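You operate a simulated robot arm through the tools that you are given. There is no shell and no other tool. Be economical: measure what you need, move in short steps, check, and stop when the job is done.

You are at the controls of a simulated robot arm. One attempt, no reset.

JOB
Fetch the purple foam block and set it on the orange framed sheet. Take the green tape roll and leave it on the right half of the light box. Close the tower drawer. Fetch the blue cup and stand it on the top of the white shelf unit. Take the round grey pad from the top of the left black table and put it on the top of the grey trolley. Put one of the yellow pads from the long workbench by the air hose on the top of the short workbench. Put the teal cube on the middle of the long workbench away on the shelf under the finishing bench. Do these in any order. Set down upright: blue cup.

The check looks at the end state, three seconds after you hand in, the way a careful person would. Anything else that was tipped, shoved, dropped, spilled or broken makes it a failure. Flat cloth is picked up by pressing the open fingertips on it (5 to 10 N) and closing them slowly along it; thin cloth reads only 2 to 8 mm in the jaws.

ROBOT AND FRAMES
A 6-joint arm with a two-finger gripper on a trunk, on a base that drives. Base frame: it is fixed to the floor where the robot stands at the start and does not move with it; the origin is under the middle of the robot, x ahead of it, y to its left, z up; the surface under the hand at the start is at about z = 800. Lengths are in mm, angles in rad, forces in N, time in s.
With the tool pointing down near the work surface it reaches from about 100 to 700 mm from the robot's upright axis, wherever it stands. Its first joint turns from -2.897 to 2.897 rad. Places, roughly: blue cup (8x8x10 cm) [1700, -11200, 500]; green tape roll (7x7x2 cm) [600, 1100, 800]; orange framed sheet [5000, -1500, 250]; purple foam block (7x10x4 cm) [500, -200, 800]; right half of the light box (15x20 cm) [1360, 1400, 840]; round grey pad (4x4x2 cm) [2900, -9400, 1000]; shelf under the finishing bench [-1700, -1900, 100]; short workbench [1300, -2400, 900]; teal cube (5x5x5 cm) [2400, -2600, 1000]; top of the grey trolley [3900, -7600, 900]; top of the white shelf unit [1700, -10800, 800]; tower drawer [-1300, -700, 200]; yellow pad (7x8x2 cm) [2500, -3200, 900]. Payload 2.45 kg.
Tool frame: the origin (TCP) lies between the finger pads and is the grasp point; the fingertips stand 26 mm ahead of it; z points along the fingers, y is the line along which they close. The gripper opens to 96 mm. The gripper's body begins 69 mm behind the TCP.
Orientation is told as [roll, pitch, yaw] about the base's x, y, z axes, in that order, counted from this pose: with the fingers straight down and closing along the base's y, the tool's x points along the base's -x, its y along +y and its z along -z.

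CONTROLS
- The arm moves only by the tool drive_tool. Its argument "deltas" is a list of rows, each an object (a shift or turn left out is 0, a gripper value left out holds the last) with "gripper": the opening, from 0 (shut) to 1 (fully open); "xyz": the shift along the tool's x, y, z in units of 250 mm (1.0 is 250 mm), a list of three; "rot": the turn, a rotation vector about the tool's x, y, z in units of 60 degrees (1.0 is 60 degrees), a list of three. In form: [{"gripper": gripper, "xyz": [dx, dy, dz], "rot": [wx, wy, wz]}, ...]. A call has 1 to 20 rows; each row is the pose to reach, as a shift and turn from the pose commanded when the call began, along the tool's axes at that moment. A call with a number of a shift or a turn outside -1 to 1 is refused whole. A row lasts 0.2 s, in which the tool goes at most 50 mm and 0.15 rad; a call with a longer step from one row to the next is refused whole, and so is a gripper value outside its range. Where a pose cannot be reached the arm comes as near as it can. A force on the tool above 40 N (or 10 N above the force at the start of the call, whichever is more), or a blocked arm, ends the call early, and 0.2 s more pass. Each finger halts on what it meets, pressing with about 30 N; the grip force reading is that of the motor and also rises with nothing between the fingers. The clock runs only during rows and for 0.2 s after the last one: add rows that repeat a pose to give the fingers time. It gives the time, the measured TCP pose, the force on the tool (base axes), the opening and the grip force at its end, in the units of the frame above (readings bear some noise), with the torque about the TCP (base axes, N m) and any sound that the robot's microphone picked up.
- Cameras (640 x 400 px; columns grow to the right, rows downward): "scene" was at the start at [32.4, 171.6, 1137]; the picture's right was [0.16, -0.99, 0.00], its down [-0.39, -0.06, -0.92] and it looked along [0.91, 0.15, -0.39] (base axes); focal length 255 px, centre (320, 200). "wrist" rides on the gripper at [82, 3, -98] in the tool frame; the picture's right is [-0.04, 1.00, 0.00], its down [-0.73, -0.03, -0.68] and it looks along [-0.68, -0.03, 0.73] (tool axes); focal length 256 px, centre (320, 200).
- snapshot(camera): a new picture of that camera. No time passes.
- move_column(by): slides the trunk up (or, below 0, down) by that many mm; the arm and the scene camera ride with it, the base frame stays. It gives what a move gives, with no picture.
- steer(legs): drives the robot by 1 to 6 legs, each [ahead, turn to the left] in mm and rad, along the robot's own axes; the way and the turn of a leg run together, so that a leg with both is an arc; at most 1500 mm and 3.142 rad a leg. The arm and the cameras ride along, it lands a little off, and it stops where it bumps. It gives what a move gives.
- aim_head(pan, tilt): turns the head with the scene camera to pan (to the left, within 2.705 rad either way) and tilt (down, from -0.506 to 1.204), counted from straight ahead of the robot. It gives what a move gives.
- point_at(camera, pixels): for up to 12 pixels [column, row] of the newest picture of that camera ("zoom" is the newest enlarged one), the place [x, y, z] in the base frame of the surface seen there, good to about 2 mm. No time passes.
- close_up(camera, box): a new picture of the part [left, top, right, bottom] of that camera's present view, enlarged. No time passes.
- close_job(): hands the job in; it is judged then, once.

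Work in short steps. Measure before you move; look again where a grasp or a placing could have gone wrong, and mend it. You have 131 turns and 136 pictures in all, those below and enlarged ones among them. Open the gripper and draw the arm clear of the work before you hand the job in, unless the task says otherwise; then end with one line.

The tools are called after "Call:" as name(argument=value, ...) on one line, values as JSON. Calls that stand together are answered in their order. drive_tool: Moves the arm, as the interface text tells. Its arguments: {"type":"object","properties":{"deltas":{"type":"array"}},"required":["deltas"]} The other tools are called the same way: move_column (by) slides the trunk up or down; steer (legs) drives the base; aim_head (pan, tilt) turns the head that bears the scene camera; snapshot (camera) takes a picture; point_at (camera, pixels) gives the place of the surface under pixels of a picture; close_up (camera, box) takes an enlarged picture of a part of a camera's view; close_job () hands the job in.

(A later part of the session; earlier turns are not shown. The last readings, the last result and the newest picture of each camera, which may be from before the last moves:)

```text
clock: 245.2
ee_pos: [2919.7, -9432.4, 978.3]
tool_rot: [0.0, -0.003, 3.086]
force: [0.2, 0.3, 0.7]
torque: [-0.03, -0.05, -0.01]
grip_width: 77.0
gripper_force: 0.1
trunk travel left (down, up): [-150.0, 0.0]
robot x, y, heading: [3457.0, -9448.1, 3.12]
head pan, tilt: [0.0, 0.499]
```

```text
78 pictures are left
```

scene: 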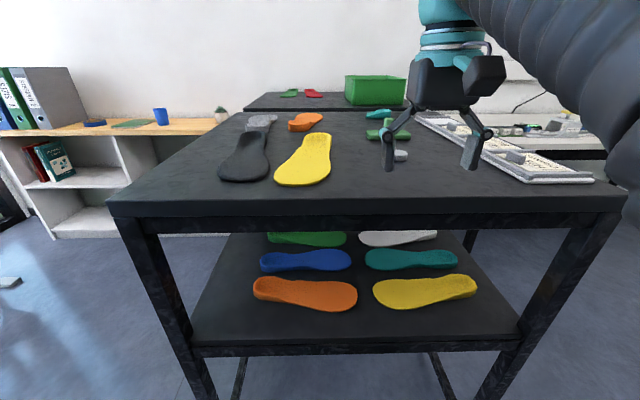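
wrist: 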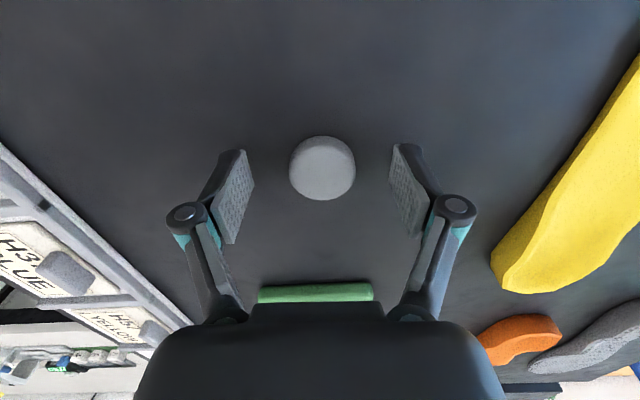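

Pad is centred between the tips; I close.

Call:
drive_tool(deltas=[{"gripper": 0.6}, {"gripper": 0.45}, {"gripper": 0.3}, {"gripper": 0.25}, {"gripper": 0.25}, {"gripper": 0.25}, {"xyz": [0, 0, -0.1]}, {"xyz": [0, 0, -0.2]}, {"xyz": [0, 0, -0.2]}])

Call:
snapshot(camera="wrist")

```text
clock: 247.2
ee_pos: [2930.6, -9432.8, 991.0]
tool_rot: [0.002, -0.004, 3.085]
force: [0.0, 0.3, 0.4]
torque: [0.0, -0.02, 0.0]
grip_width: 35.2
gripper_force: 30.2
out of reach, approached as far as the arm can: row 7, 8, 9
trunk travel left (down, up): [-150.0, 0.0]
robot x, y, heading: [3451.0, -9443.8, 3.115]
head pan, tilt: [0.0, 0.499]
```

```text
77 pictures are left
```

wrist: 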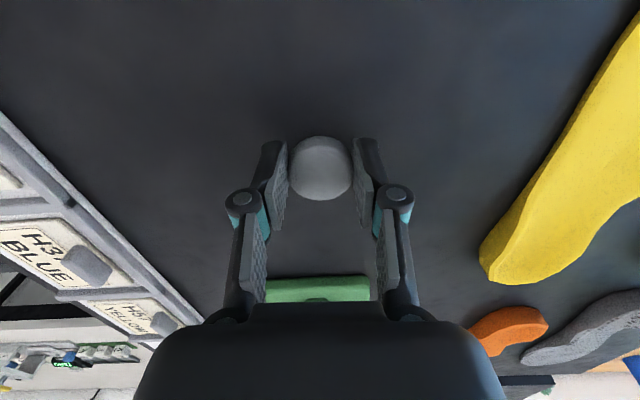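

Gripped at 35 mm, off the table. I draw the hand back toward the robot and look for the trolley.

Call:
drive_tool(deltas=[{"xyz": [0.18, 0, 0]}, {"xyz": [0.36, 0, -0.03]}, {"xyz": [0.54, 0, -0.06]}, {"xyz": [0.7, 0, -0.08]}, {"xyz": [0.8, 0, -0.08]}, {"xyz": [0.8, 0, -0.08]}])

Call:
aim_head(pan=-2.0, tilt=0.3)

Call:
snapshot(camera="scene")

```text
clock: 248.6
ee_pos: [3129.2, -9443.3, 1007.1]
tool_rot: [-0.001, -0.005, 3.086]
force: [0.5, 0.0, 0.2]
torque: [-0.01, 0.0, 0.02]
grip_width: 35.1
gripper_force: 29.7
out of reach, approached as far as the arm can: row 5, 6
trunk travel left (down, up): [-150.0, 0.0]
robot x, y, heading: [3451.1, -9449.8, 3.117]
head pan, tilt: [0.0, 0.499]
```

```text
clock: 250.5
ee_pos: [3128.8, -9443.7, 1006.2]
tool_rot: [0.001, -0.005, 3.084]
force: [0.9, -0.9, -0.2]
torque: [0.02, -0.04, 0.02]
grip_width: 35.4
gripper_force: 30.0
trunk travel left (down, up): [-150.0, 0.0]
robot x, y, heading: [3450.1, -9445.6, 3.121]
head pan, tilt: [-2.0, 0.3]
```

```text
76 pictures are left
```

scene: 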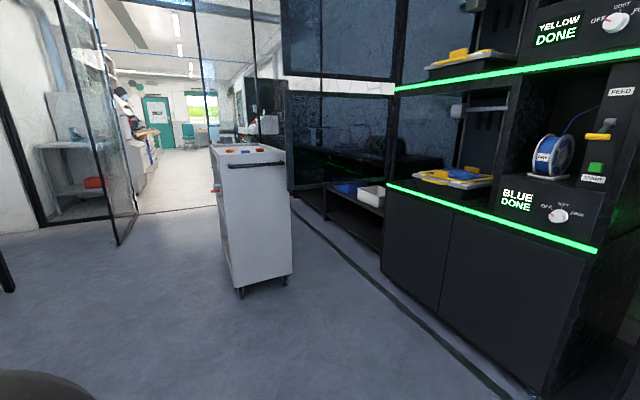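

The trolley is at (250,210), with items on its far edge. I measure its top.

Call:
point_at(camera="scene", pixels=[[222, 160], [285, 155], [250, 155], [240, 150], [225, 150], [270, 150], [240, 290], [285, 280], [258, 165], [262, 146]])

Call:
close_up(camera="scene", box=[190, 120, 310, 195])

```text
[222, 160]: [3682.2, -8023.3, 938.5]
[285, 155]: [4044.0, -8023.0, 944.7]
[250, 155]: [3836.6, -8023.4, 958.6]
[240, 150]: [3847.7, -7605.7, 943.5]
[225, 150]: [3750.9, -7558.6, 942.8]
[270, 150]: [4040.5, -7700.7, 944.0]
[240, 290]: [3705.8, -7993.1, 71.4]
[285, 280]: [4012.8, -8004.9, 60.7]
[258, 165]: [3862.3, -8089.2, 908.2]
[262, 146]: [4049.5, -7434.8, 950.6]
```

```text
5.33 times, centred on (250, 158) of scene
```

zoom: 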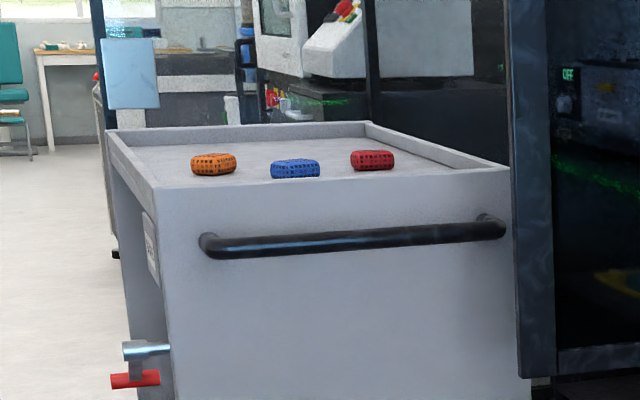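

Tray floor z 943, rim 960, x 3680–4045, y -8023..-7270, items near y -7900. I drive to (3270,-7560) and face +x.

Call:
steer(legs=[[0, -1.454], [1400, 0], [490, 0], [0, -1.666]])

Call:
aim_head(pan=0.1, tilt=0.6)

Call:
snapshot(camera="scene")

```text
clock: 267.6
ee_pos: [3613.1, -7566.9, 1006.8]
tool_rot: [0.0, -0.006, -0.046]
force: [0.4, 0.7, 0.3]
torque: [0.0, 0.01, 0.04]
grip_width: 35.0
gripper_force: 29.9
trunk travel left (down, up): [-150.0, 0.0]
robot x, y, heading: [3289.5, -7565.9, -0.012]
head pan, tilt: [-2.0, 0.3]
```

```text
clock: 269.6
ee_pos: [3613.5, -7566.9, 1005.0]
tool_rot: [0.002, -0.007, -0.046]
force: [-0.7, 0.7, -0.4]
torque: [0.03, -0.03, -0.02]
grip_width: 35.0
gripper_force: 30.4
trunk travel left (down, up): [-150.0, 0.0]
robot x, y, heading: [3287.5, -7566.8, -0.016]
head pan, tilt: [0.099, 0.6]
```

```text
74 pictures are left
```

scene: 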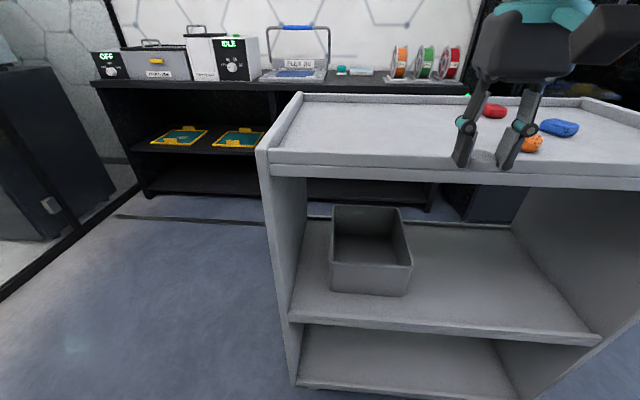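

Call:
point_at(camera="scene", pixels=[[400, 130], [350, 130], [535, 143], [560, 127], [493, 110], [400, 160], [300, 150], [430, 120]])

Call:
snapshot(camera="wrist")

```text
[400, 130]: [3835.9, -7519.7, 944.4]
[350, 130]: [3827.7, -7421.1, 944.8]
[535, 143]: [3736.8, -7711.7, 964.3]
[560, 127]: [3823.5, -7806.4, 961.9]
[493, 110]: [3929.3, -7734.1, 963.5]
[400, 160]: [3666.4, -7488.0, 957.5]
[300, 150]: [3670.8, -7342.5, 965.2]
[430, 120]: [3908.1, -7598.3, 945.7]
```

```text
73 pictures are left
```

wrist: 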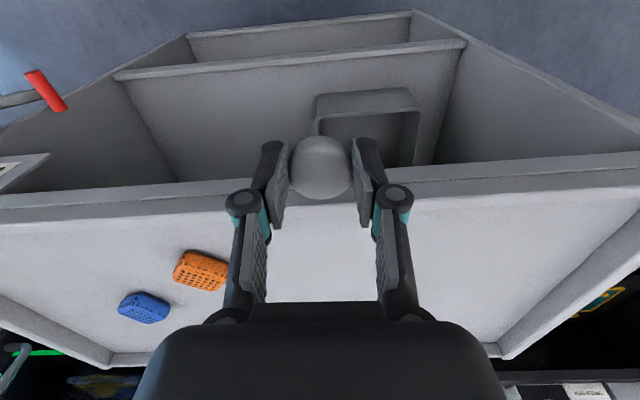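

I carry the pad over the rim to (3810,-7540) and lower to TCP z 973.

Call:
drive_tool(deltas=[{"xyz": [-0.16, 0.03, 0]}, {"xyz": [-0.32, 0.06, 0]}, {"xyz": [-0.48, 0.09, 0.01]}, {"xyz": [-0.64, 0.12, 0.03]}, {"xyz": [-0.782, 0.144, 0.05]}, {"xyz": [-0.782, 0.144, 0.1]}, {"xyz": [-0.782, 0.144, 0.125]}, {"xyz": [-0.782, 0.144, 0.129]}, {"xyz": [-0.782, 0.144, 0.129]}])

Call:
snapshot(camera="wrist")

```text
clock: 271.6
ee_pos: [3810.7, -7539.7, 975.7]
tool_rot: [0.0, -0.006, -0.045]
force: [-0.3, -0.2, 0.0]
torque: [0.01, 0.0, -0.02]
grip_width: 34.9
gripper_force: 29.6
trunk travel left (down, up): [-150.0, 0.0]
robot x, y, heading: [3288.2, -7566.6, -0.012]
head pan, tilt: [0.099, 0.6]
```

```text
72 pictures are left
```

wrist: 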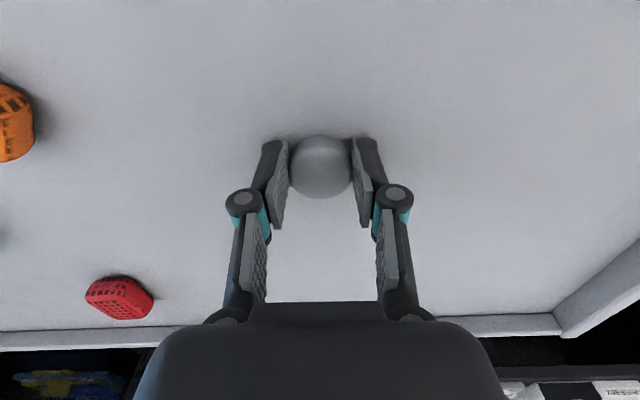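

Lower another 3 mm, open, and rise/withdraw.

Call:
drive_tool(deltas=[{"xyz": [0, 0, 0.008]}, {"xyz": [0, 0, 0.012]}, {"gripper": 0.5, "xyz": [0, 0, 0.012]}, {"gripper": 0.7, "xyz": [0, 0, 0.012]}, {"gripper": 0.7, "xyz": [0, 0, 0.012]}, {"xyz": [0.05, 0, -0.08]}, {"xyz": [0.2, 0, -0.12]}, {"xyz": [0.38, 0, -0.12]}, {"xyz": [0.56, 0, -0.12]}, {"xyz": [0.74, 0, -0.12]}, {"xyz": [0.74, 0, -0.12]}])

Call:
snapshot(camera="scene")

```text
clock: 274.0
ee_pos: [3624.0, -7531.1, 1004.3]
tool_rot: [0.002, -0.005, -0.047]
force: [0.0, 1.3, 0.4]
torque: [0.01, 0.04, 0.04]
grip_width: 67.4
gripper_force: 0.1
trunk travel left (down, up): [-150.0, 0.0]
robot x, y, heading: [3288.6, -7565.6, -0.013]
head pan, tilt: [0.099, 0.6]
```

```text
71 pictures are left
```

scene: 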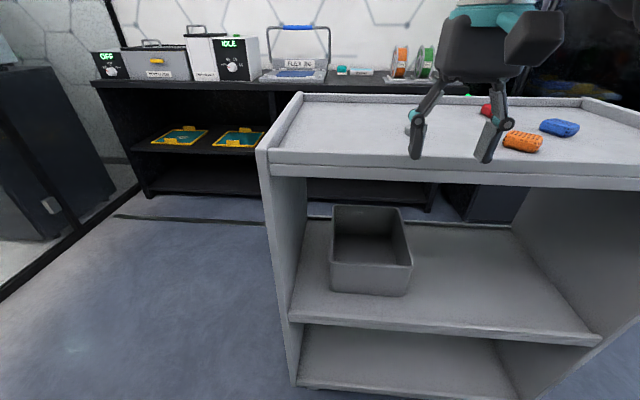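

I verify the pad by the finger at (410,125) and start back north.

Call:
close_up(camera="scene", box=[370, 80, 530, 180])

Call:
steer(legs=[[0, 1.583], [1500, 0], [1500, 0], [600, 0]])

Call:
aim_head(pan=0.5, tilt=0.35)

Call:
snapshot(camera="scene")

```text
4.00 times, centred on (450, 130) of scene
```

zoom: 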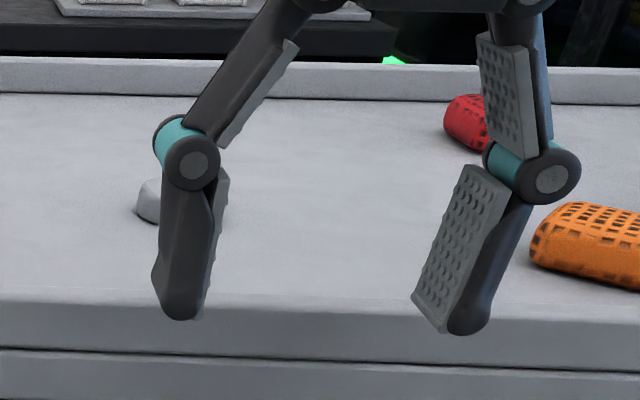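

```text
clock: 295.3
ee_pos: [3181.7, -3638.3, 1005.3]
tool_rot: [0.0, -0.006, 1.56]
force: [-0.1, 0.9, 0.9]
torque: [0.02, 0.0, 0.02]
grip_width: 67.1
gripper_force: 0.0
trunk travel left (down, up): [-150.0, 0.0]
robot x, y, heading: [3223.5, -3972.2, 1.587]
head pan, tilt: [0.099, 0.6]
```

```text
clock: 296.2
ee_pos: [3180.2, -3638.0, 1004.2]
tool_rot: [0.001, -0.007, 1.561]
force: [0.5, -1.0, 0.6]
torque: [0.04, 0.01, -0.01]
grip_width: 67.4
gripper_force: 0.0
trunk travel left (down, up): [-150.0, 0.0]
robot x, y, heading: [3228.7, -3970.2, 1.59]
head pan, tilt: [0.499, 0.351]
```

```text
69 pictures are left
```

scene: 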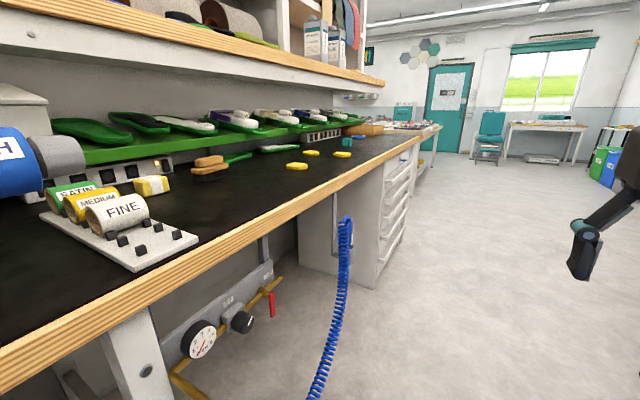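

I measure the yellow pads and the teal cube.

Call:
close_up(camera="scene", box=[180, 110, 420, 220])

Call:
point_at(camera="zoom", pixels=[[310, 147], [348, 112], [432, 120], [442, 82], [500, 55], [70, 150], [360, 100], [440, 110], [520, 120]])

```text
2.67 times, centred on (300, 165) of scene
```

zoom: 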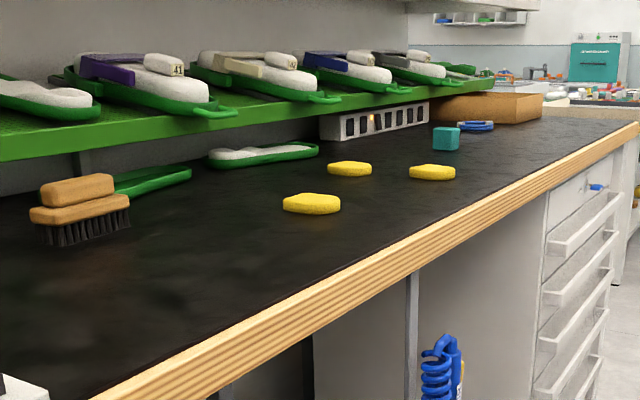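

```text
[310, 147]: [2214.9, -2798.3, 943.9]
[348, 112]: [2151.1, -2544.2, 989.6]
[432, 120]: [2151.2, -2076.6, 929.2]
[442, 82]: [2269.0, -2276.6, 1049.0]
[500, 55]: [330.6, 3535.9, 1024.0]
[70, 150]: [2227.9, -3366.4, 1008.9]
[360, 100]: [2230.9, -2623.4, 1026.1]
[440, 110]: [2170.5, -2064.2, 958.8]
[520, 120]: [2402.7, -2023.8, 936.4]
```

I point at the actual objects: pads (312,204), (349,169), (432,172), cube (445,138) in the enlarged picture.

Call:
point_at(camera="zoom", pixels=[[312, 200], [349, 166], [432, 170], [445, 130], [445, 142], [478, 125], [285, 205], [340, 205], [330, 250], [440, 210], [415, 120]])

Call:
steer(legs=[[880, 0], [0, 1.554], [170, 0]])

Call:
aim_head(pan=0.0, tilt=0.5)

Call:
snapshot(camera="scene")

Call:
snapshot(camera="wrist")

```text
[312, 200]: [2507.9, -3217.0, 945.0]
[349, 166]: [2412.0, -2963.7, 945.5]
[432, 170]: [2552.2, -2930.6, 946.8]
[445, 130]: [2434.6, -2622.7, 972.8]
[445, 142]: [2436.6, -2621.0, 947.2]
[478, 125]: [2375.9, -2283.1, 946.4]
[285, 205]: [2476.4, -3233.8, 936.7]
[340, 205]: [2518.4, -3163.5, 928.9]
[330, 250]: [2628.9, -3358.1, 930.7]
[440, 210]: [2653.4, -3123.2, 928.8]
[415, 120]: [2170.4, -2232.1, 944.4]
```

```text
clock: 305.7
ee_pos: [2704.5, -3133.1, 1003.9]
tool_rot: [-0.001, -0.004, 3.121]
force: [-0.3, 0.0, 0.7]
torque: [0.01, -0.02, -0.03]
grip_width: 67.3
gripper_force: 0.0
trunk travel left (down, up): [-150.0, 0.0]
robot x, y, heading: [3042.4, -3092.5, -3.128]
head pan, tilt: [0.499, 0.351]
```

```text
clock: 306.7
ee_pos: [2705.4, -3132.8, 1004.0]
tool_rot: [0.001, -0.006, 3.123]
force: [0.4, -0.4, -1.0]
torque: [0.02, -0.01, 0.01]
grip_width: 67.4
gripper_force: 0.0
trunk travel left (down, up): [-150.0, 0.0]
robot x, y, heading: [3038.0, -3090.1, -3.133]
head pan, tilt: [0.0, 0.499]
```

```text
67 pictures are left
```

scene: 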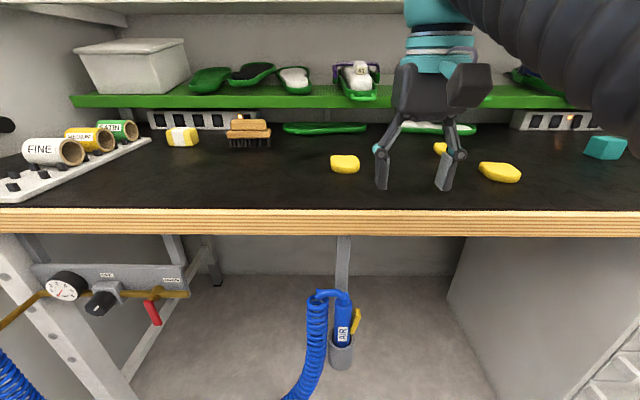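

```text
66 pictures are left
```

wrist: 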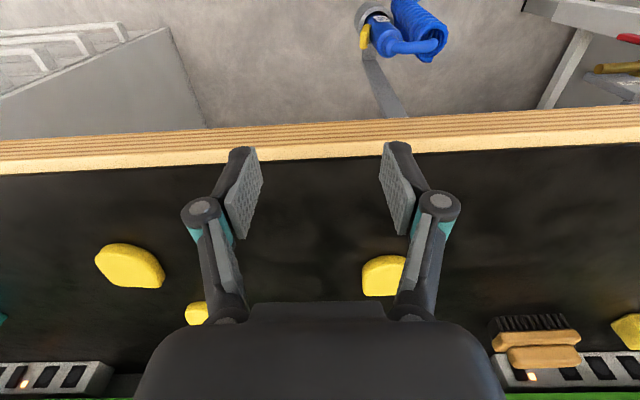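

I measure the pad at (345,163) and the overhead shelf edge.

Call:
close_up(camera="scene", box=[300, 130, 400, 192])

Call:
point_at(camera="zoom", pixels=[[195, 205], [372, 205], [280, 280], [280, 165], [280, 215], [215, 170], [345, 175], [450, 260]])

Call:
point_at(camera="scene", pixels=[[200, 12], [300, 5], [340, 100], [590, 8], [500, 172]])

```text
6.40 times, centred on (350, 161) of scene
```

zoom: 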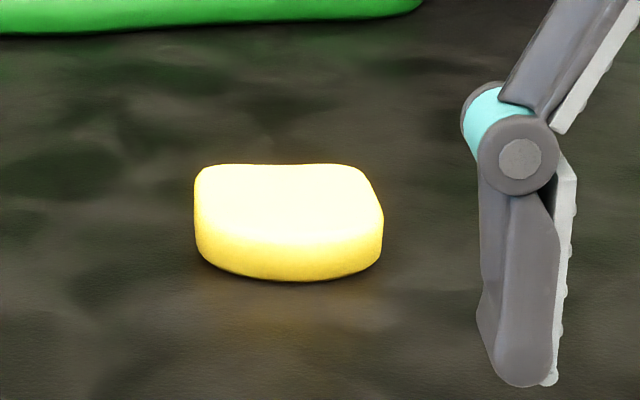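

```text
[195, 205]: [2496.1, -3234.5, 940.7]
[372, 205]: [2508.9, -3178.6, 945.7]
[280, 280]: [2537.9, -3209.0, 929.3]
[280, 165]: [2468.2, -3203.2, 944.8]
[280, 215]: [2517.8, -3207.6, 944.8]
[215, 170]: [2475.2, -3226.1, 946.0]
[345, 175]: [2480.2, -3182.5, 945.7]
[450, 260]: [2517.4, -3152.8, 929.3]
```

```text
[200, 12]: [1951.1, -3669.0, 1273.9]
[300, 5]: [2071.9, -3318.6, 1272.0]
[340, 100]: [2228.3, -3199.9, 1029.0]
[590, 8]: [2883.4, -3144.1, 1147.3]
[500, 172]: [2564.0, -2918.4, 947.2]
```

Pad centre (2502,-3205), about 64 mm along y, 16 mm thick on z 929. I move above it, then down to TCP z 957.

Call:
drive_tool(deltas=[{"gripper": 1, "xyz": [-0.17, 0.06, 0]}, {"xyz": [-0.34, 0.12, 0]}, {"xyz": [-0.51, 0.18, 0]}, {"xyz": [-0.67, 0.25, 0.02]}, {"xyz": [-0.806, 0.304, 0.06]}, {"xyz": [-0.806, 0.304, 0.1]}, {"xyz": [-0.806, 0.304, 0.1]}])

Call:
snapshot(camera="wrist")

```text
clock: 308.3
ee_pos: [2501.5, -3204.5, 979.7]
tool_rot: [0.0, -0.006, 3.119]
force: [0.1, -0.5, 0.3]
torque: [-0.02, -0.03, 0.01]
grip_width: 95.8
gripper_force: 0.0
out of reach, approached as far as the arm can: row 4, 5
trunk travel left (down, up): [-150.0, 0.0]
robot x, y, heading: [3038.8, -3087.9, -3.129]
head pan, tilt: [0.0, 0.499]
```

```text
64 pictures are left
```

wrist: 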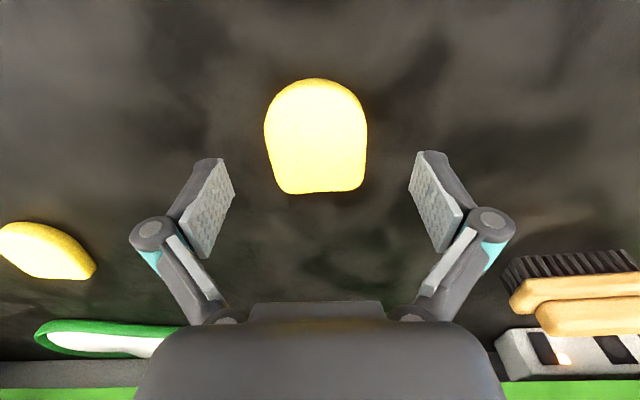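

Well centred. I go down to z 957 and close.

Call:
drive_tool(deltas=[{"gripper": 1, "xyz": [0.02, 0, 0.05]}, {"xyz": [0.02, 0, 0.09]}, {"xyz": [0.02, 0, 0.09]}, {"gripper": 0.75, "xyz": [0.02, 0, 0.09]}, {"gripper": 0.55, "xyz": [0.02, 0, 0.09]}, {"gripper": 0.5, "xyz": [0.02, 0, 0.09]}, {"gripper": 0.5, "xyz": [0.02, 0, 0.09]}, {"xyz": [0.1, 0, 0.04]}, {"xyz": [0.25, 0, 0.0]}, {"xyz": [0.42, -0.05, -0.03]}, {"xyz": [0.6, -0.1, -0.05]}, {"xyz": [0.78, -0.15, -0.05]}, {"xyz": [0.9, -0.2, -0.05]}, {"xyz": [0.9, -0.2, -0.05]}])

Call:
snapshot(camera="wrist")

```text
clock: 311.3
ee_pos: [2728.7, -3158.5, 991.1]
tool_rot: [0.001, -0.004, 3.12]
force: [0.1, 0.3, 0.2]
torque: [-0.02, -0.01, 0.0]
grip_width: 57.4
gripper_force: 29.6
trunk travel left (down, up): [-150.0, 0.0]
robot x, y, heading: [3038.6, -3089.9, -3.134]
head pan, tilt: [0.0, 0.499]
```

```text
63 pictures are left
```

wrist: 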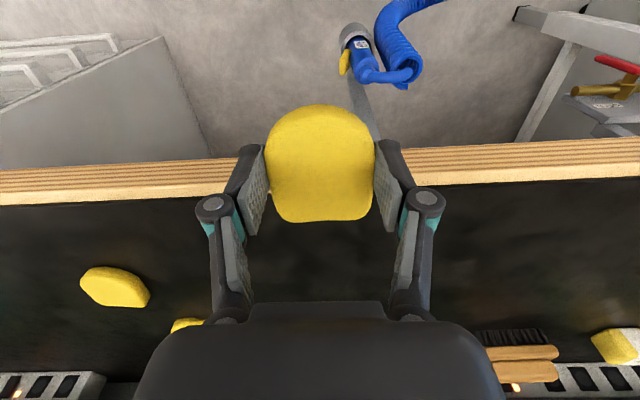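

Held at 57 mm. I back off and drive round: north to y -1170, then west along the aisle.

Call:
steer(legs=[[-180, 0], [0, -1.578], [1500, 0], [420, 0], [0, 1.571], [1500, 0]])

Call:
aim_head(pan=0.5, tilt=0.4)

Call:
snapshot(camera="scene")

```text
clock: 336.8
ee_pos: [1427.2, -1200.4, 992.7]
tool_rot: [-0.001, -0.003, 3.106]
force: [0.1, -0.3, 0.0]
torque: [-0.01, 0.01, -0.01]
grip_width: 56.9
gripper_force: 30.5
trunk travel left (down, up): [-150.0, 0.0]
robot x, y, heading: [1742.2, -1135.9, 3.137]
head pan, tilt: [0.0, 0.499]
```

```text
clock: 337.7
ee_pos: [1426.2, -1201.6, 992.1]
tool_rot: [0.0, -0.004, 3.107]
force: [-0.1, 0.8, -0.4]
torque: [-0.01, 0.0, 0.02]
grip_width: 57.0
gripper_force: 30.4
trunk travel left (down, up): [-150.0, 0.0]
robot x, y, heading: [1739.9, -1138.1, 3.141]
head pan, tilt: [0.499, 0.4]
```

```text
62 pictures are left
```

scene: 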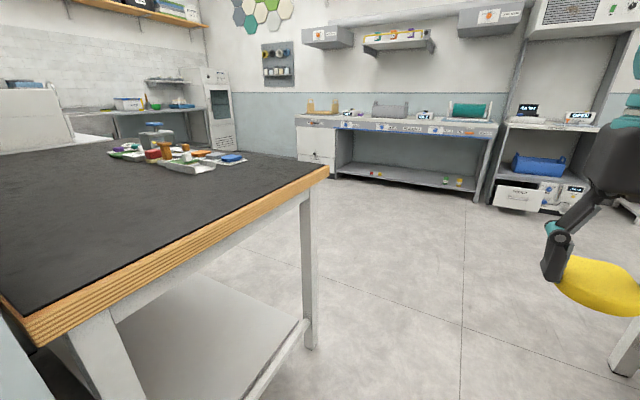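

The short bench's near end is bare. I measure it, then drive up facing -y.

Call:
point_at(camera="scene", pixels=[[150, 220], [250, 190], [100, 250], [325, 170], [30, 325], [190, 165]])

Call:
steer(legs=[[470, 0], [0, 1.571], [200, 0]])

Call:
snapshot(camera="wrist")

```text
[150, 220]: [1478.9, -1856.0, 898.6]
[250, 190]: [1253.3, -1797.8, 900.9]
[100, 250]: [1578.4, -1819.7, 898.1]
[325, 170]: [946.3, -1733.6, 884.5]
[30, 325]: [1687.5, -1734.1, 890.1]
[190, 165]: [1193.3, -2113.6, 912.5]
```

```text
clock: 345.5
ee_pos: [1322.9, -1647.1, 992.6]
tool_rot: [0.001, -0.006, -1.619]
force: [-0.2, 0.4, 0.7]
torque: [0.01, 0.02, -0.02]
grip_width: 56.8
gripper_force: 30.3
trunk travel left (down, up): [-150.0, 0.0]
robot x, y, heading: [1260.5, -1334.5, -1.592]
head pan, tilt: [0.499, 0.4]
```

```text
61 pictures are left
```

wrist: 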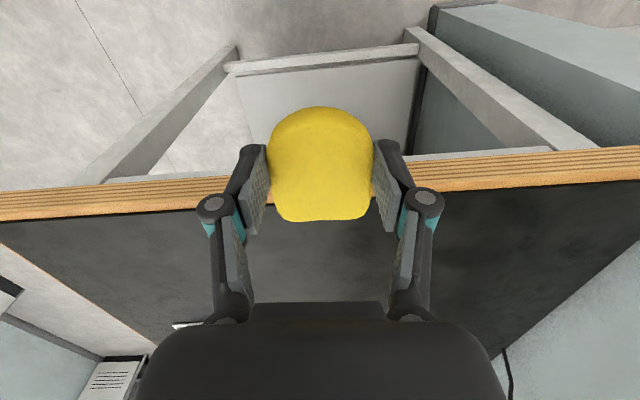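

Bench z 899, edge y -1734. I go forward 220 mm and lower to TCP z 928, then release.

Call:
drive_tool(deltas=[{"xyz": [-0.18, 0, 0]}, {"xyz": [-0.36, 0, 0]}, {"xyz": [-0.54, 0, 0.02]}, {"xyz": [-0.72, 0, 0.05]}, {"xyz": [-0.88, 0, 0.12]}, {"xyz": [-0.88, 0, 0.2]}, {"xyz": [-0.88, 0, 0.245]}, {"xyz": [-0.88, 0, 0.256]}, {"xyz": [-0.88, 0, 0.256]}])

Call:
snapshot(camera="wrist")

```text
clock: 347.5
ee_pos: [1311.6, -1866.7, 930.1]
tool_rot: [0.0, -0.009, -1.62]
force: [-0.4, -2.5, 13.8]
torque: [-0.1, -0.16, -0.04]
grip_width: 56.6
gripper_force: 30.1
trunk travel left (down, up): [-150.0, 0.0]
robot x, y, heading: [1263.2, -1334.3, -1.589]
head pan, tilt: [0.499, 0.4]
```

```text
60 pictures are left
```

wrist: 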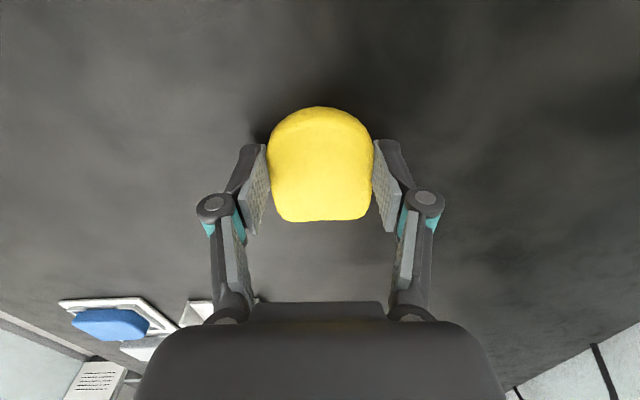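

It bears on the bench (14 N). I open and withdraw.

Call:
drive_tool(deltas=[{"gripper": 0.75}, {"gripper": 0.9}, {"gripper": 0.9}, {"xyz": [0, 0, -0.1]}, {"xyz": [0.15, 0, -0.2]}, {"xyz": [0.34, 0, -0.24]}, {"xyz": [0.53, 0, -0.26]}, {"xyz": [0.72, 0, -0.26]}, {"xyz": [0.88, 0, -0.26]}, {"xyz": [0.88, 0, -0.26]}])

Call:
snapshot(camera="wrist")

```text
clock: 349.7
ee_pos: [1321.9, -1645.9, 994.7]
tool_rot: [0.0, -0.005, -1.622]
force: [-0.4, 0.5, 1.1]
torque: [0.02, -0.01, 0.0]
grip_width: 86.3
gripper_force: 0.0
trunk travel left (down, up): [-150.0, 0.0]
robot x, y, heading: [1263.7, -1334.6, -1.59]
head pan, tilt: [0.499, 0.4]
```

```text
59 pictures are left
```

wrist: 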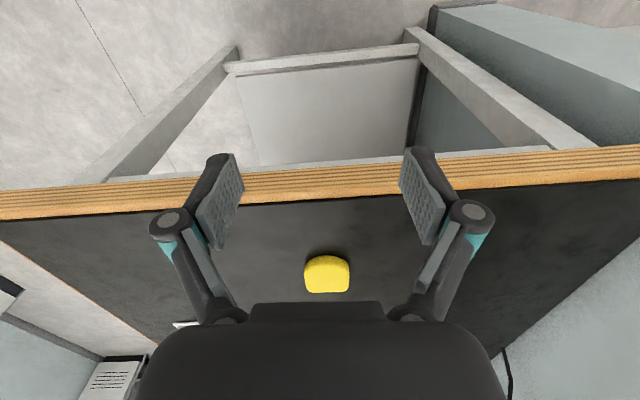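

Yellow pad done. I drive back round to the long workbench for the teal cube.

Call:
steer(legs=[[-190, 0], [0, 1.59], [1500, 0], [290, 0], [0, -1.571], [1460, 0]])

Call:
steer(legs=[[0, -1.571]])

Call:
aim_head(pan=0.0, tilt=0.5)

Call:
snapshot(camera="scene")

Call:
snapshot(camera="wrist")

```text
clock: 374.5
ee_pos: [3165.7, -2868.8, 995.4]
tool_rot: [-0.001, -0.006, -1.58]
force: [0.1, -0.8, -1.0]
torque: [0.0, 0.0, 0.03]
grip_width: 86.3
gripper_force: 0.1
trunk travel left (down, up): [-150.0, 0.0]
robot x, y, heading: [3095.5, -2559.3, -1.55]
head pan, tilt: [0.499, 0.4]
```

```text
clock: 378.7
ee_pos: [2783.6, -2626.2, 993.8]
tool_rot: [0.001, -0.005, 3.12]
force: [0.2, -0.7, 0.1]
torque: [0.03, -0.01, -0.02]
grip_width: 86.3
gripper_force: 0.0
trunk travel left (down, up): [-150.0, 0.0]
robot x, y, heading: [3093.1, -2563.0, -3.139]
head pan, tilt: [0.499, 0.4]
```

```text
clock: 379.7
ee_pos: [2782.3, -2627.4, 993.6]
tool_rot: [0.001, -0.005, 3.119]
force: [-0.1, -0.2, -1.0]
torque: [0.01, 0.01, 0.02]
grip_width: 86.3
gripper_force: 0.1
trunk travel left (down, up): [-150.0, 0.0]
robot x, y, heading: [3088.1, -2561.4, -3.131]
head pan, tilt: [0.0, 0.499]
```

```text
58 pictures are left
```

scene: 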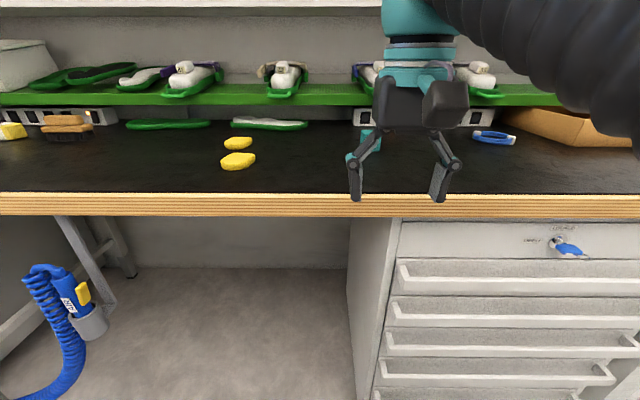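

```text
57 pictures are left
```

wrist: 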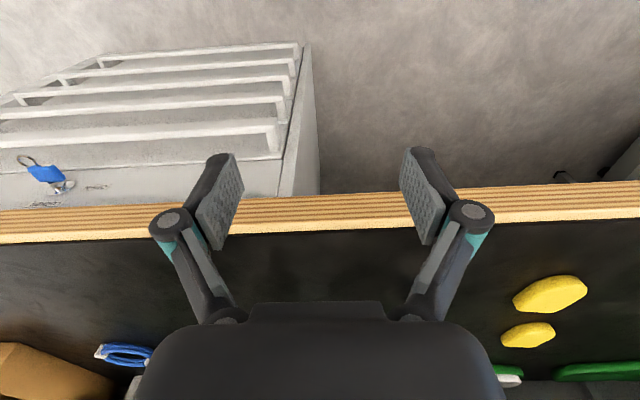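

Before grasping I test how low the arm can reach with a tilted hand, since the finishing shelf is at z 138: I turn to the open aisle and lower the trunk.

Call:
steer(legs=[[0, 1.571]])

Call:
move_column(by=-150)

Call:
drive_tool(deltas=[{"xyz": [-0.15, 0, 0.1], "rot": [0, -0.13, 0]}, {"xyz": [-0.3, 0, 0.2], "rot": [0, -0.26, 0]}, {"xyz": [-0.45, 0, 0.3], "rot": [0, -0.39, 0]}, {"xyz": [-0.6, 0, 0.4], "rot": [0, -0.52, 0]}, {"xyz": [-0.75, 0, 0.5], "rot": [0, -0.65, 0]}, {"xyz": [-0.9, 0, 0.6], "rot": [0, -0.75, 0]}, {"xyz": [-0.98, 0, 0.75], "rot": [0, -0.75, 0]}, {"xyz": [-0.98, 0, 0.9], "rot": [0, -0.75, 0]}, {"xyz": [-0.98, 0, 1.0], "rot": [0, -0.75, 0]}, {"xyz": [-0.98, 0, 1.0], "rot": [0, -0.75, 0]}])

Call:
drive_tool(deltas=[{"xyz": [0.1, 0, 0.1]}, {"xyz": [0.2, 0, 0.2]}, {"xyz": [0.3, 0, 0.3]}, {"xyz": [0.4, 0, 0.4]}, {"xyz": [0.5, 0, 0.5]}, {"xyz": [0.6, 0, 0.6]}, {"xyz": [0.7, 0, 0.7]}, {"xyz": [0.8, 0, 0.8]}, {"xyz": [0.9, 0, 0.9]}, {"xyz": [0.9, 0, 0.9]}, {"xyz": [0.9, 0, 0.9]}])

```text
clock: 383.9
ee_pos: [3157.7, -2870.3, 993.1]
tool_rot: [0.0, -0.004, -1.604]
force: [0.2, 0.5, -0.2]
torque: [-0.01, -0.02, 0.01]
grip_width: 86.4
gripper_force: 0.0
trunk travel left (down, up): [-150.0, 0.0]
robot x, y, heading: [3097.1, -2562.6, -1.566]
head pan, tilt: [0.0, 0.499]
```

```text
clock: 385.6
ee_pos: [3157.3, -2870.3, 843.6]
tool_rot: [0.001, -0.007, -1.602]
force: [-0.7, -0.5, 0.3]
torque: [-0.03, -0.02, -0.01]
grip_width: 86.3
gripper_force: 0.1
trunk travel left (down, up): [0.0, 150.0]
robot x, y, heading: [3092.3, -2562.5, -1.571]
head pan, tilt: [0.0, 0.499]
```

```text
clock: 387.8
ee_pos: [3148.8, -3116.4, 595.3]
tool_rot: [0.0, -0.791, -1.601]
force: [-0.1, 0.5, -0.1]
torque: [0.02, -0.01, 0.02]
grip_width: 86.3
gripper_force: 0.0
trunk travel left (down, up): [0.0, 150.0]
robot x, y, heading: [3092.9, -2559.6, -1.57]
head pan, tilt: [0.0, 0.499]
```

```text
clock: 390.2
ee_pos: [3139.3, -3129.8, 288.8]
tool_rot: [-0.044, -0.783, -1.568]
force: [-0.5, -1.1, -0.3]
torque: [0.04, 0.0, 0.02]
grip_width: 86.2
gripper_force: 0.0
out of reach, approached as far as the arm can: row 9, 10, 11
trunk travel left (down, up): [0.0, 150.0]
robot x, y, heading: [3091.3, -2560.7, -1.572]
head pan, tilt: [0.0, 0.499]
```

With 45° tilt it bottoms near z 289. I test a steeper hand (about 20° tilt) lower down.

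Call:
drive_tool(deltas=[{"xyz": [0, 0, 0.0], "rot": [0, 0.12, 0]}, {"xyz": [0.0, 0, 0.0], "rot": [0, 0.25, 0]}, {"xyz": [0.1, 0, 0.1], "rot": [0, 0.4, 0]}, {"xyz": [0.2, 0, 0.2], "rot": [0, 0.4, 0]}, {"xyz": [0.3, 0, 0.3], "rot": [0, 0.4, 0]}, {"xyz": [0.4, 0, 0.4], "rot": [0, 0.4, 0]}, {"xyz": [0.4, 0, 0.4], "rot": [0, 0.4, 0]}, {"xyz": [0.4, 0, 0.4], "rot": [0, 0.4, 0]}])

Call:
snapshot(camera="scene")

```text
refused: row 3 steps farther than a row can; nothing moved
```

```text
56 pictures are left
```

scene: 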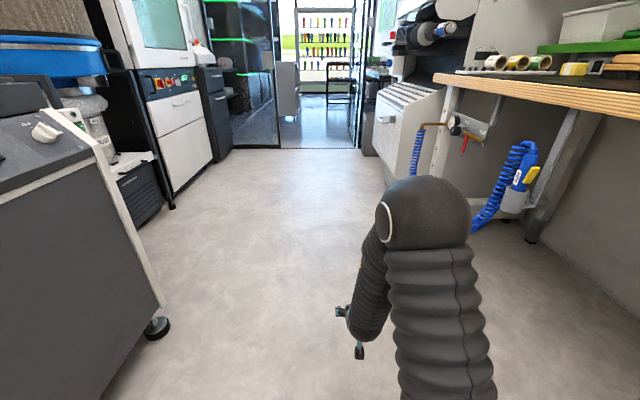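

I retry with smaller turns per row.

Call:
drive_tool(deltas=[{"xyz": [0, 0, 0.0], "rot": [0, 0.1, 0]}, {"xyz": [0.0, 0, 0.0], "rot": [0, 0.2, 0]}, {"xyz": [0.05, 0, 0.1], "rot": [0, 0.3, 0]}, {"xyz": [0.1, 0, 0.2], "rot": [0, 0.4, 0]}, {"xyz": [0.2, 0, 0.3], "rot": [0, 0.4, 0]}, {"xyz": [0.3, 0, 0.4], "rot": [0, 0.4, 0]}, {"xyz": [0.35, 0, 0.45], "rot": [0, 0.4, 0]}, {"xyz": [0.35, 0, 0.45], "rot": [0, 0.4, 0]}, {"xyz": [0.35, 0, 0.45], "rot": [0, 0.4, 0]}])

```text
clock: 392.2
ee_pos: [3137.5, -3148.1, 148.5]
tool_rot: [-0.002, -0.37, -1.605]
force: [0.7, -1.0, -0.1]
torque: [-0.02, 0.01, 0.01]
grip_width: 86.1
gripper_force: 0.1
out of reach, approached as far as the arm can: row 4
trunk travel left (down, up): [0.0, 150.0]
robot x, y, heading: [3092.4, -2563.3, -1.569]
head pan, tilt: [0.0, 0.499]
```

With about 21° tilt it reaches z 148, enough. I raise the trunk and pull the hand back along its axis, keeping this tilt for the cube.

Call:
move_column(by=150)

Call:
drive_tool(deltas=[{"xyz": [0, 0, -0.2]}, {"xyz": [0, 0, -0.4]}, {"xyz": [0, 0, -0.6]}, {"xyz": [0, 0, -0.8]}, {"xyz": [0, 0, -1.0]}, {"xyz": [0, 0, -1.0]}])

Call:
drive_tool(deltas=[{"xyz": [0, 0, -0.2]}, {"xyz": [0, 0, -0.4]}, {"xyz": [0, 0, -0.6]}, {"xyz": [0, 0, -0.8]}, {"xyz": [0, 0, -1.0]}, {"xyz": [0, 0, -1.0]}])

Call:
drive_tool(deltas=[{"xyz": [0, 0, -0.2]}, {"xyz": [0, 0, -0.4]}, {"xyz": [0, 0, -0.6]}, {"xyz": [0, 0, -0.8]}, {"xyz": [0, 0, -0.9]}, {"xyz": [0, 0, -0.9]}])

Call:
steer(legs=[[0, -1.571], [60, 0]])

Call:
aim_head(pan=-0.2, tilt=0.5)

Call:
snapshot(camera="scene")

Call:
snapshot(camera="wrist")

```text
clock: 394.0
ee_pos: [3137.0, -3147.5, 298.6]
tool_rot: [-0.002, -0.373, -1.603]
force: [0.0, 0.4, -0.6]
torque: [0.0, -0.01, 0.01]
grip_width: 86.3
gripper_force: 0.0
trunk travel left (down, up): [-150.0, 0.0]
robot x, y, heading: [3092.6, -2557.4, -1.57]
head pan, tilt: [0.0, 0.499]
```

```text
clock: 395.4
ee_pos: [3142.0, -3057.6, 533.5]
tool_rot: [-0.004, -0.372, -1.599]
force: [0.9, -0.2, 0.4]
torque: [-0.01, -0.01, -0.03]
grip_width: 86.5
gripper_force: 0.1
trunk travel left (down, up): [-150.0, 0.0]
robot x, y, heading: [3094.2, -2557.4, -1.57]
head pan, tilt: [0.0, 0.499]
```

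```text
clock: 396.8
ee_pos: [3144.7, -2965.9, 763.6]
tool_rot: [-0.003, -0.373, -1.601]
force: [0.5, 0.5, -0.9]
torque: [-0.03, -0.01, -0.04]
grip_width: 86.3
gripper_force: 0.0
trunk travel left (down, up): [-150.0, 0.0]
robot x, y, heading: [3092.7, -2561.0, -1.573]
head pan, tilt: [0.0, 0.499]
```

```text
clock: 398.2
ee_pos: [3146.1, -2884.8, 975.9]
tool_rot: [-0.003, -0.372, -1.603]
force: [-0.5, -0.3, 0.0]
torque: [-0.01, 0.02, -0.02]
grip_width: 86.1
gripper_force: 0.0
trunk travel left (down, up): [-150.0, 0.0]
robot x, y, heading: [3094.2, -2558.1, -1.572]
head pan, tilt: [0.0, 0.499]
```

```text
clock: 403.0
ee_pos: [2708.1, -2612.6, 974.7]
tool_rot: [-0.001, -0.373, 3.104]
force: [-0.9, -0.8, -0.6]
torque: [0.0, 0.0, -0.01]
grip_width: 86.3
gripper_force: 0.1
trunk travel left (down, up): [-150.0, 0.0]
robot x, y, heading: [3034.5, -2560.1, 3.136]
head pan, tilt: [0.0, 0.499]
```

```text
clock: 403.7
ee_pos: [2708.3, -2610.9, 975.5]
tool_rot: [-0.003, -0.372, 3.104]
force: [0.5, -0.4, 0.2]
torque: [0.03, -0.01, 0.0]
grip_width: 86.4
gripper_force: 0.1
trunk travel left (down, up): [-150.0, 0.0]
robot x, y, heading: [3032.7, -2559.0, 3.139]
head pan, tilt: [-0.201, 0.499]
```

```text
55 pictures are left
```

scene: 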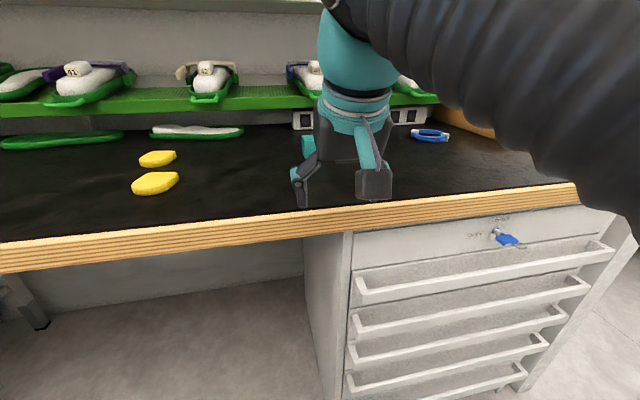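

```text
54 pictures are left
```

wrist: 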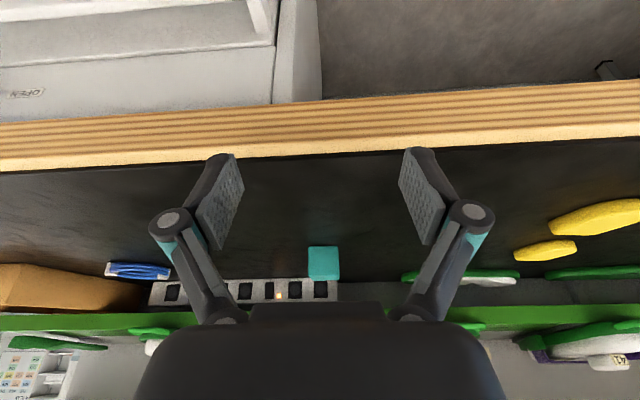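

The cube is in the wrist view at (323,262), straight ahead. I measure it.

Call:
close_up(camera="wrist", box=[290, 235, 358, 290])

Call:
point_at(camera="wrist", pixels=[[312, 250], [336, 250], [312, 275], [336, 275], [323, 248], [323, 262], [323, 276], [310, 262], [338, 262], [323, 240]])

```text
7.27 times, centred on (324, 262) of wrist
```

zoom: 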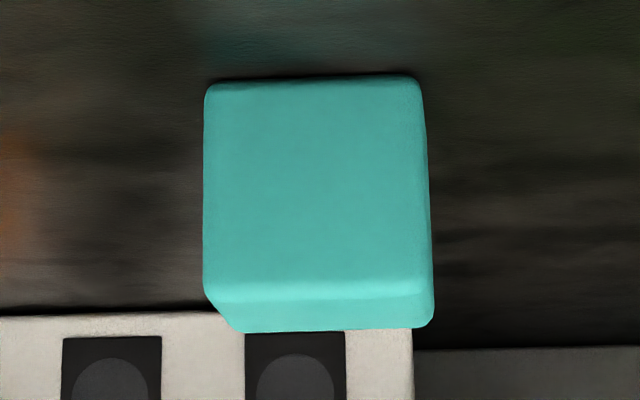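

```text
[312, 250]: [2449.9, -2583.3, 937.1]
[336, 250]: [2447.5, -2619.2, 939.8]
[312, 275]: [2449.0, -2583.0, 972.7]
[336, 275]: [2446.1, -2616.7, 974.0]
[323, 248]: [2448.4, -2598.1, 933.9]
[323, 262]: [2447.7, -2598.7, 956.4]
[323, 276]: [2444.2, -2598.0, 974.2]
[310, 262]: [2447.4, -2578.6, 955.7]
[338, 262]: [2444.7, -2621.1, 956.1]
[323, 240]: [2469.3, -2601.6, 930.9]
```

Cube: front face x 2448, y -2577..-2623, top 974. I go forward with open fingers to just short of full depth at TCP z 961.

Call:
drive_tool(deltas=[{"gripper": 1, "xyz": [-0.15, 0, 0.12]}, {"xyz": [-0.33, 0, 0.19]}, {"xyz": [-0.51, 0, 0.26]}, {"xyz": [-0.69, 0, 0.33]}, {"xyz": [-0.85, 0, 0.39]}, {"xyz": [-0.948, 0, 0.43]}, {"xyz": [-0.948, 0, 0.43]}])

Call:
snapshot(camera="wrist")

```text
clock: 405.3
ee_pos: [2450.3, -2602.9, 960.8]
tool_rot: [-0.001, -0.371, 3.105]
force: [0.1, 0.0, -0.6]
torque: [0.02, -0.02, 0.01]
grip_width: 95.9
gripper_force: 0.0
trunk travel left (down, up): [-150.0, 0.0]
robot x, y, heading: [3033.8, -2559.8, 3.134]
head pan, tilt: [-0.201, 0.499]
```

```text
52 pictures are left
```

wrist: 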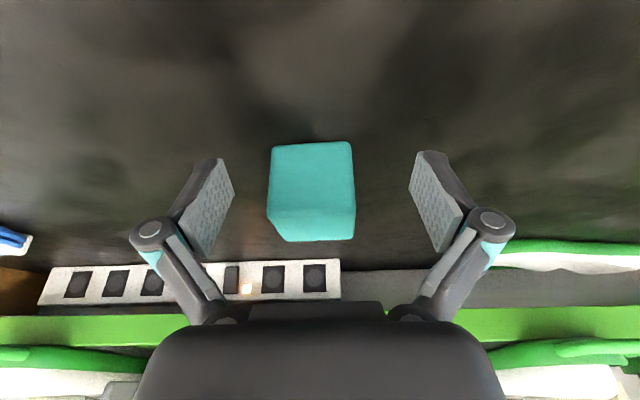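

Aligned. I go the last 22 mm, close, lift and draw back.

Call:
drive_tool(deltas=[{"gripper": 1, "xyz": [-0.082, -0.005, 0.032]}, {"xyz": [-0.082, -0.005, 0.032]}, {"gripper": 0.7, "xyz": [-0.082, -0.005, 0.032]}, {"gripper": 0.45, "xyz": [-0.082, -0.005, 0.032]}, {"gripper": 0.35, "xyz": [-0.082, -0.005, 0.032]}, {"gripper": 0.35, "xyz": [-0.082, -0.005, 0.032]}, {"gripper": 0.35, "xyz": [-0.082, -0.005, 0.032]}, {"xyz": [-0.11, 0, -0.05]}, {"xyz": [-0.06, 0, -0.14]}, {"xyz": [0.1, 0, -0.22]}, {"xyz": [0.28, 0, -0.28]}, {"xyz": [0.46, 0, -0.35]}, {"xyz": [0.64, 0, -0.42]}, {"xyz": [0.82, 0, -0.49]}, {"xyz": [0.95, 0, -0.54]}, {"xyz": [0.95, 0, -0.54]}])

Call:
snapshot(camera="wrist")

```text
clock: 408.7
ee_pos: [2718.8, -2612.1, 999.6]
tool_rot: [-0.002, -0.374, 3.105]
force: [-0.7, -0.3, -0.1]
torque: [-0.03, 0.01, -0.01]
grip_width: 43.6
gripper_force: 30.5
trunk travel left (down, up): [-150.0, 0.0]
robot x, y, heading: [3033.3, -2560.4, 3.137]
head pan, tilt: [-0.201, 0.499]
```

```text
51 pictures are left
```

wrist: 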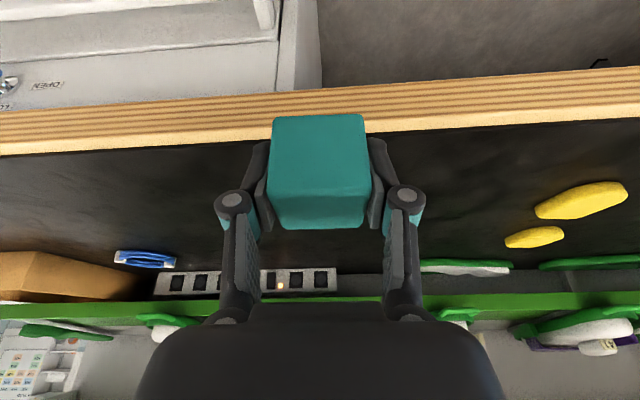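

Held at 43.6 mm. I drive out and west along the aisle toward the finishing bench.

Call:
steer(legs=[[-180, 0], [0, -1.566], [1390, 0], [0, 1.571], [1500, 0], [1500, 0]])

Call:
aim_head(pan=0.3, tilt=0.4)

Call:
snapshot(camera="scene")

```text
clock: 438.5
ee_pos: [-89.5, -1219.8, 999.9]
tool_rot: [-0.002, -0.373, 3.108]
force: [0.0, -0.6, 0.6]
torque: [-0.03, 0.03, 0.01]
grip_width: 43.5
gripper_force: 29.7
trunk travel left (down, up): [-150.0, 0.0]
robot x, y, heading: [226.7, -1165.7, 3.137]
head pan, tilt: [-0.201, 0.499]
```

```text
clock: 439.4
ee_pos: [-88.0, -1220.0, 1000.0]
tool_rot: [-0.003, -0.371, 3.108]
force: [0.1, -0.8, 0.4]
torque: [0.01, 0.03, 0.01]
grip_width: 43.7
gripper_force: 30.1
trunk travel left (down, up): [-150.0, 0.0]
robot x, y, heading: [228.2, -1166.3, 3.138]
head pan, tilt: [0.3, 0.4]
```

```text
50 pictures are left
```

scene: 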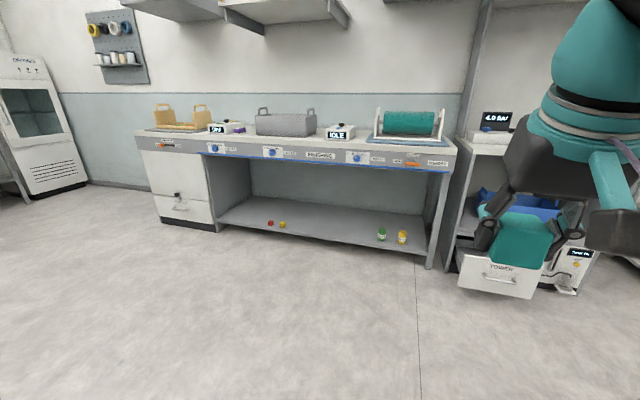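

I measure shelf, apron and the small items on the shelf.

Call:
point_at(camera="scene", pixels=[[330, 235], [330, 222], [330, 210], [330, 165], [330, 150], [382, 235], [283, 225], [330, 240], [220, 225], [425, 255], [490, 290], [330, 135]])

```text
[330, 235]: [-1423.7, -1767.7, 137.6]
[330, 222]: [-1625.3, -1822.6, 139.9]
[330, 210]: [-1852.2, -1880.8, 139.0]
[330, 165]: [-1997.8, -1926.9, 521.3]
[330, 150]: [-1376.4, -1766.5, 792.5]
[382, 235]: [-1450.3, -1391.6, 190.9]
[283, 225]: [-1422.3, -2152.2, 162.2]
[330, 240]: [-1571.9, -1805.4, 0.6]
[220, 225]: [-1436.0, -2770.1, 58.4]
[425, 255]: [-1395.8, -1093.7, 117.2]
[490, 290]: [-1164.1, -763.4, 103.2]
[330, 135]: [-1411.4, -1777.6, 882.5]
```

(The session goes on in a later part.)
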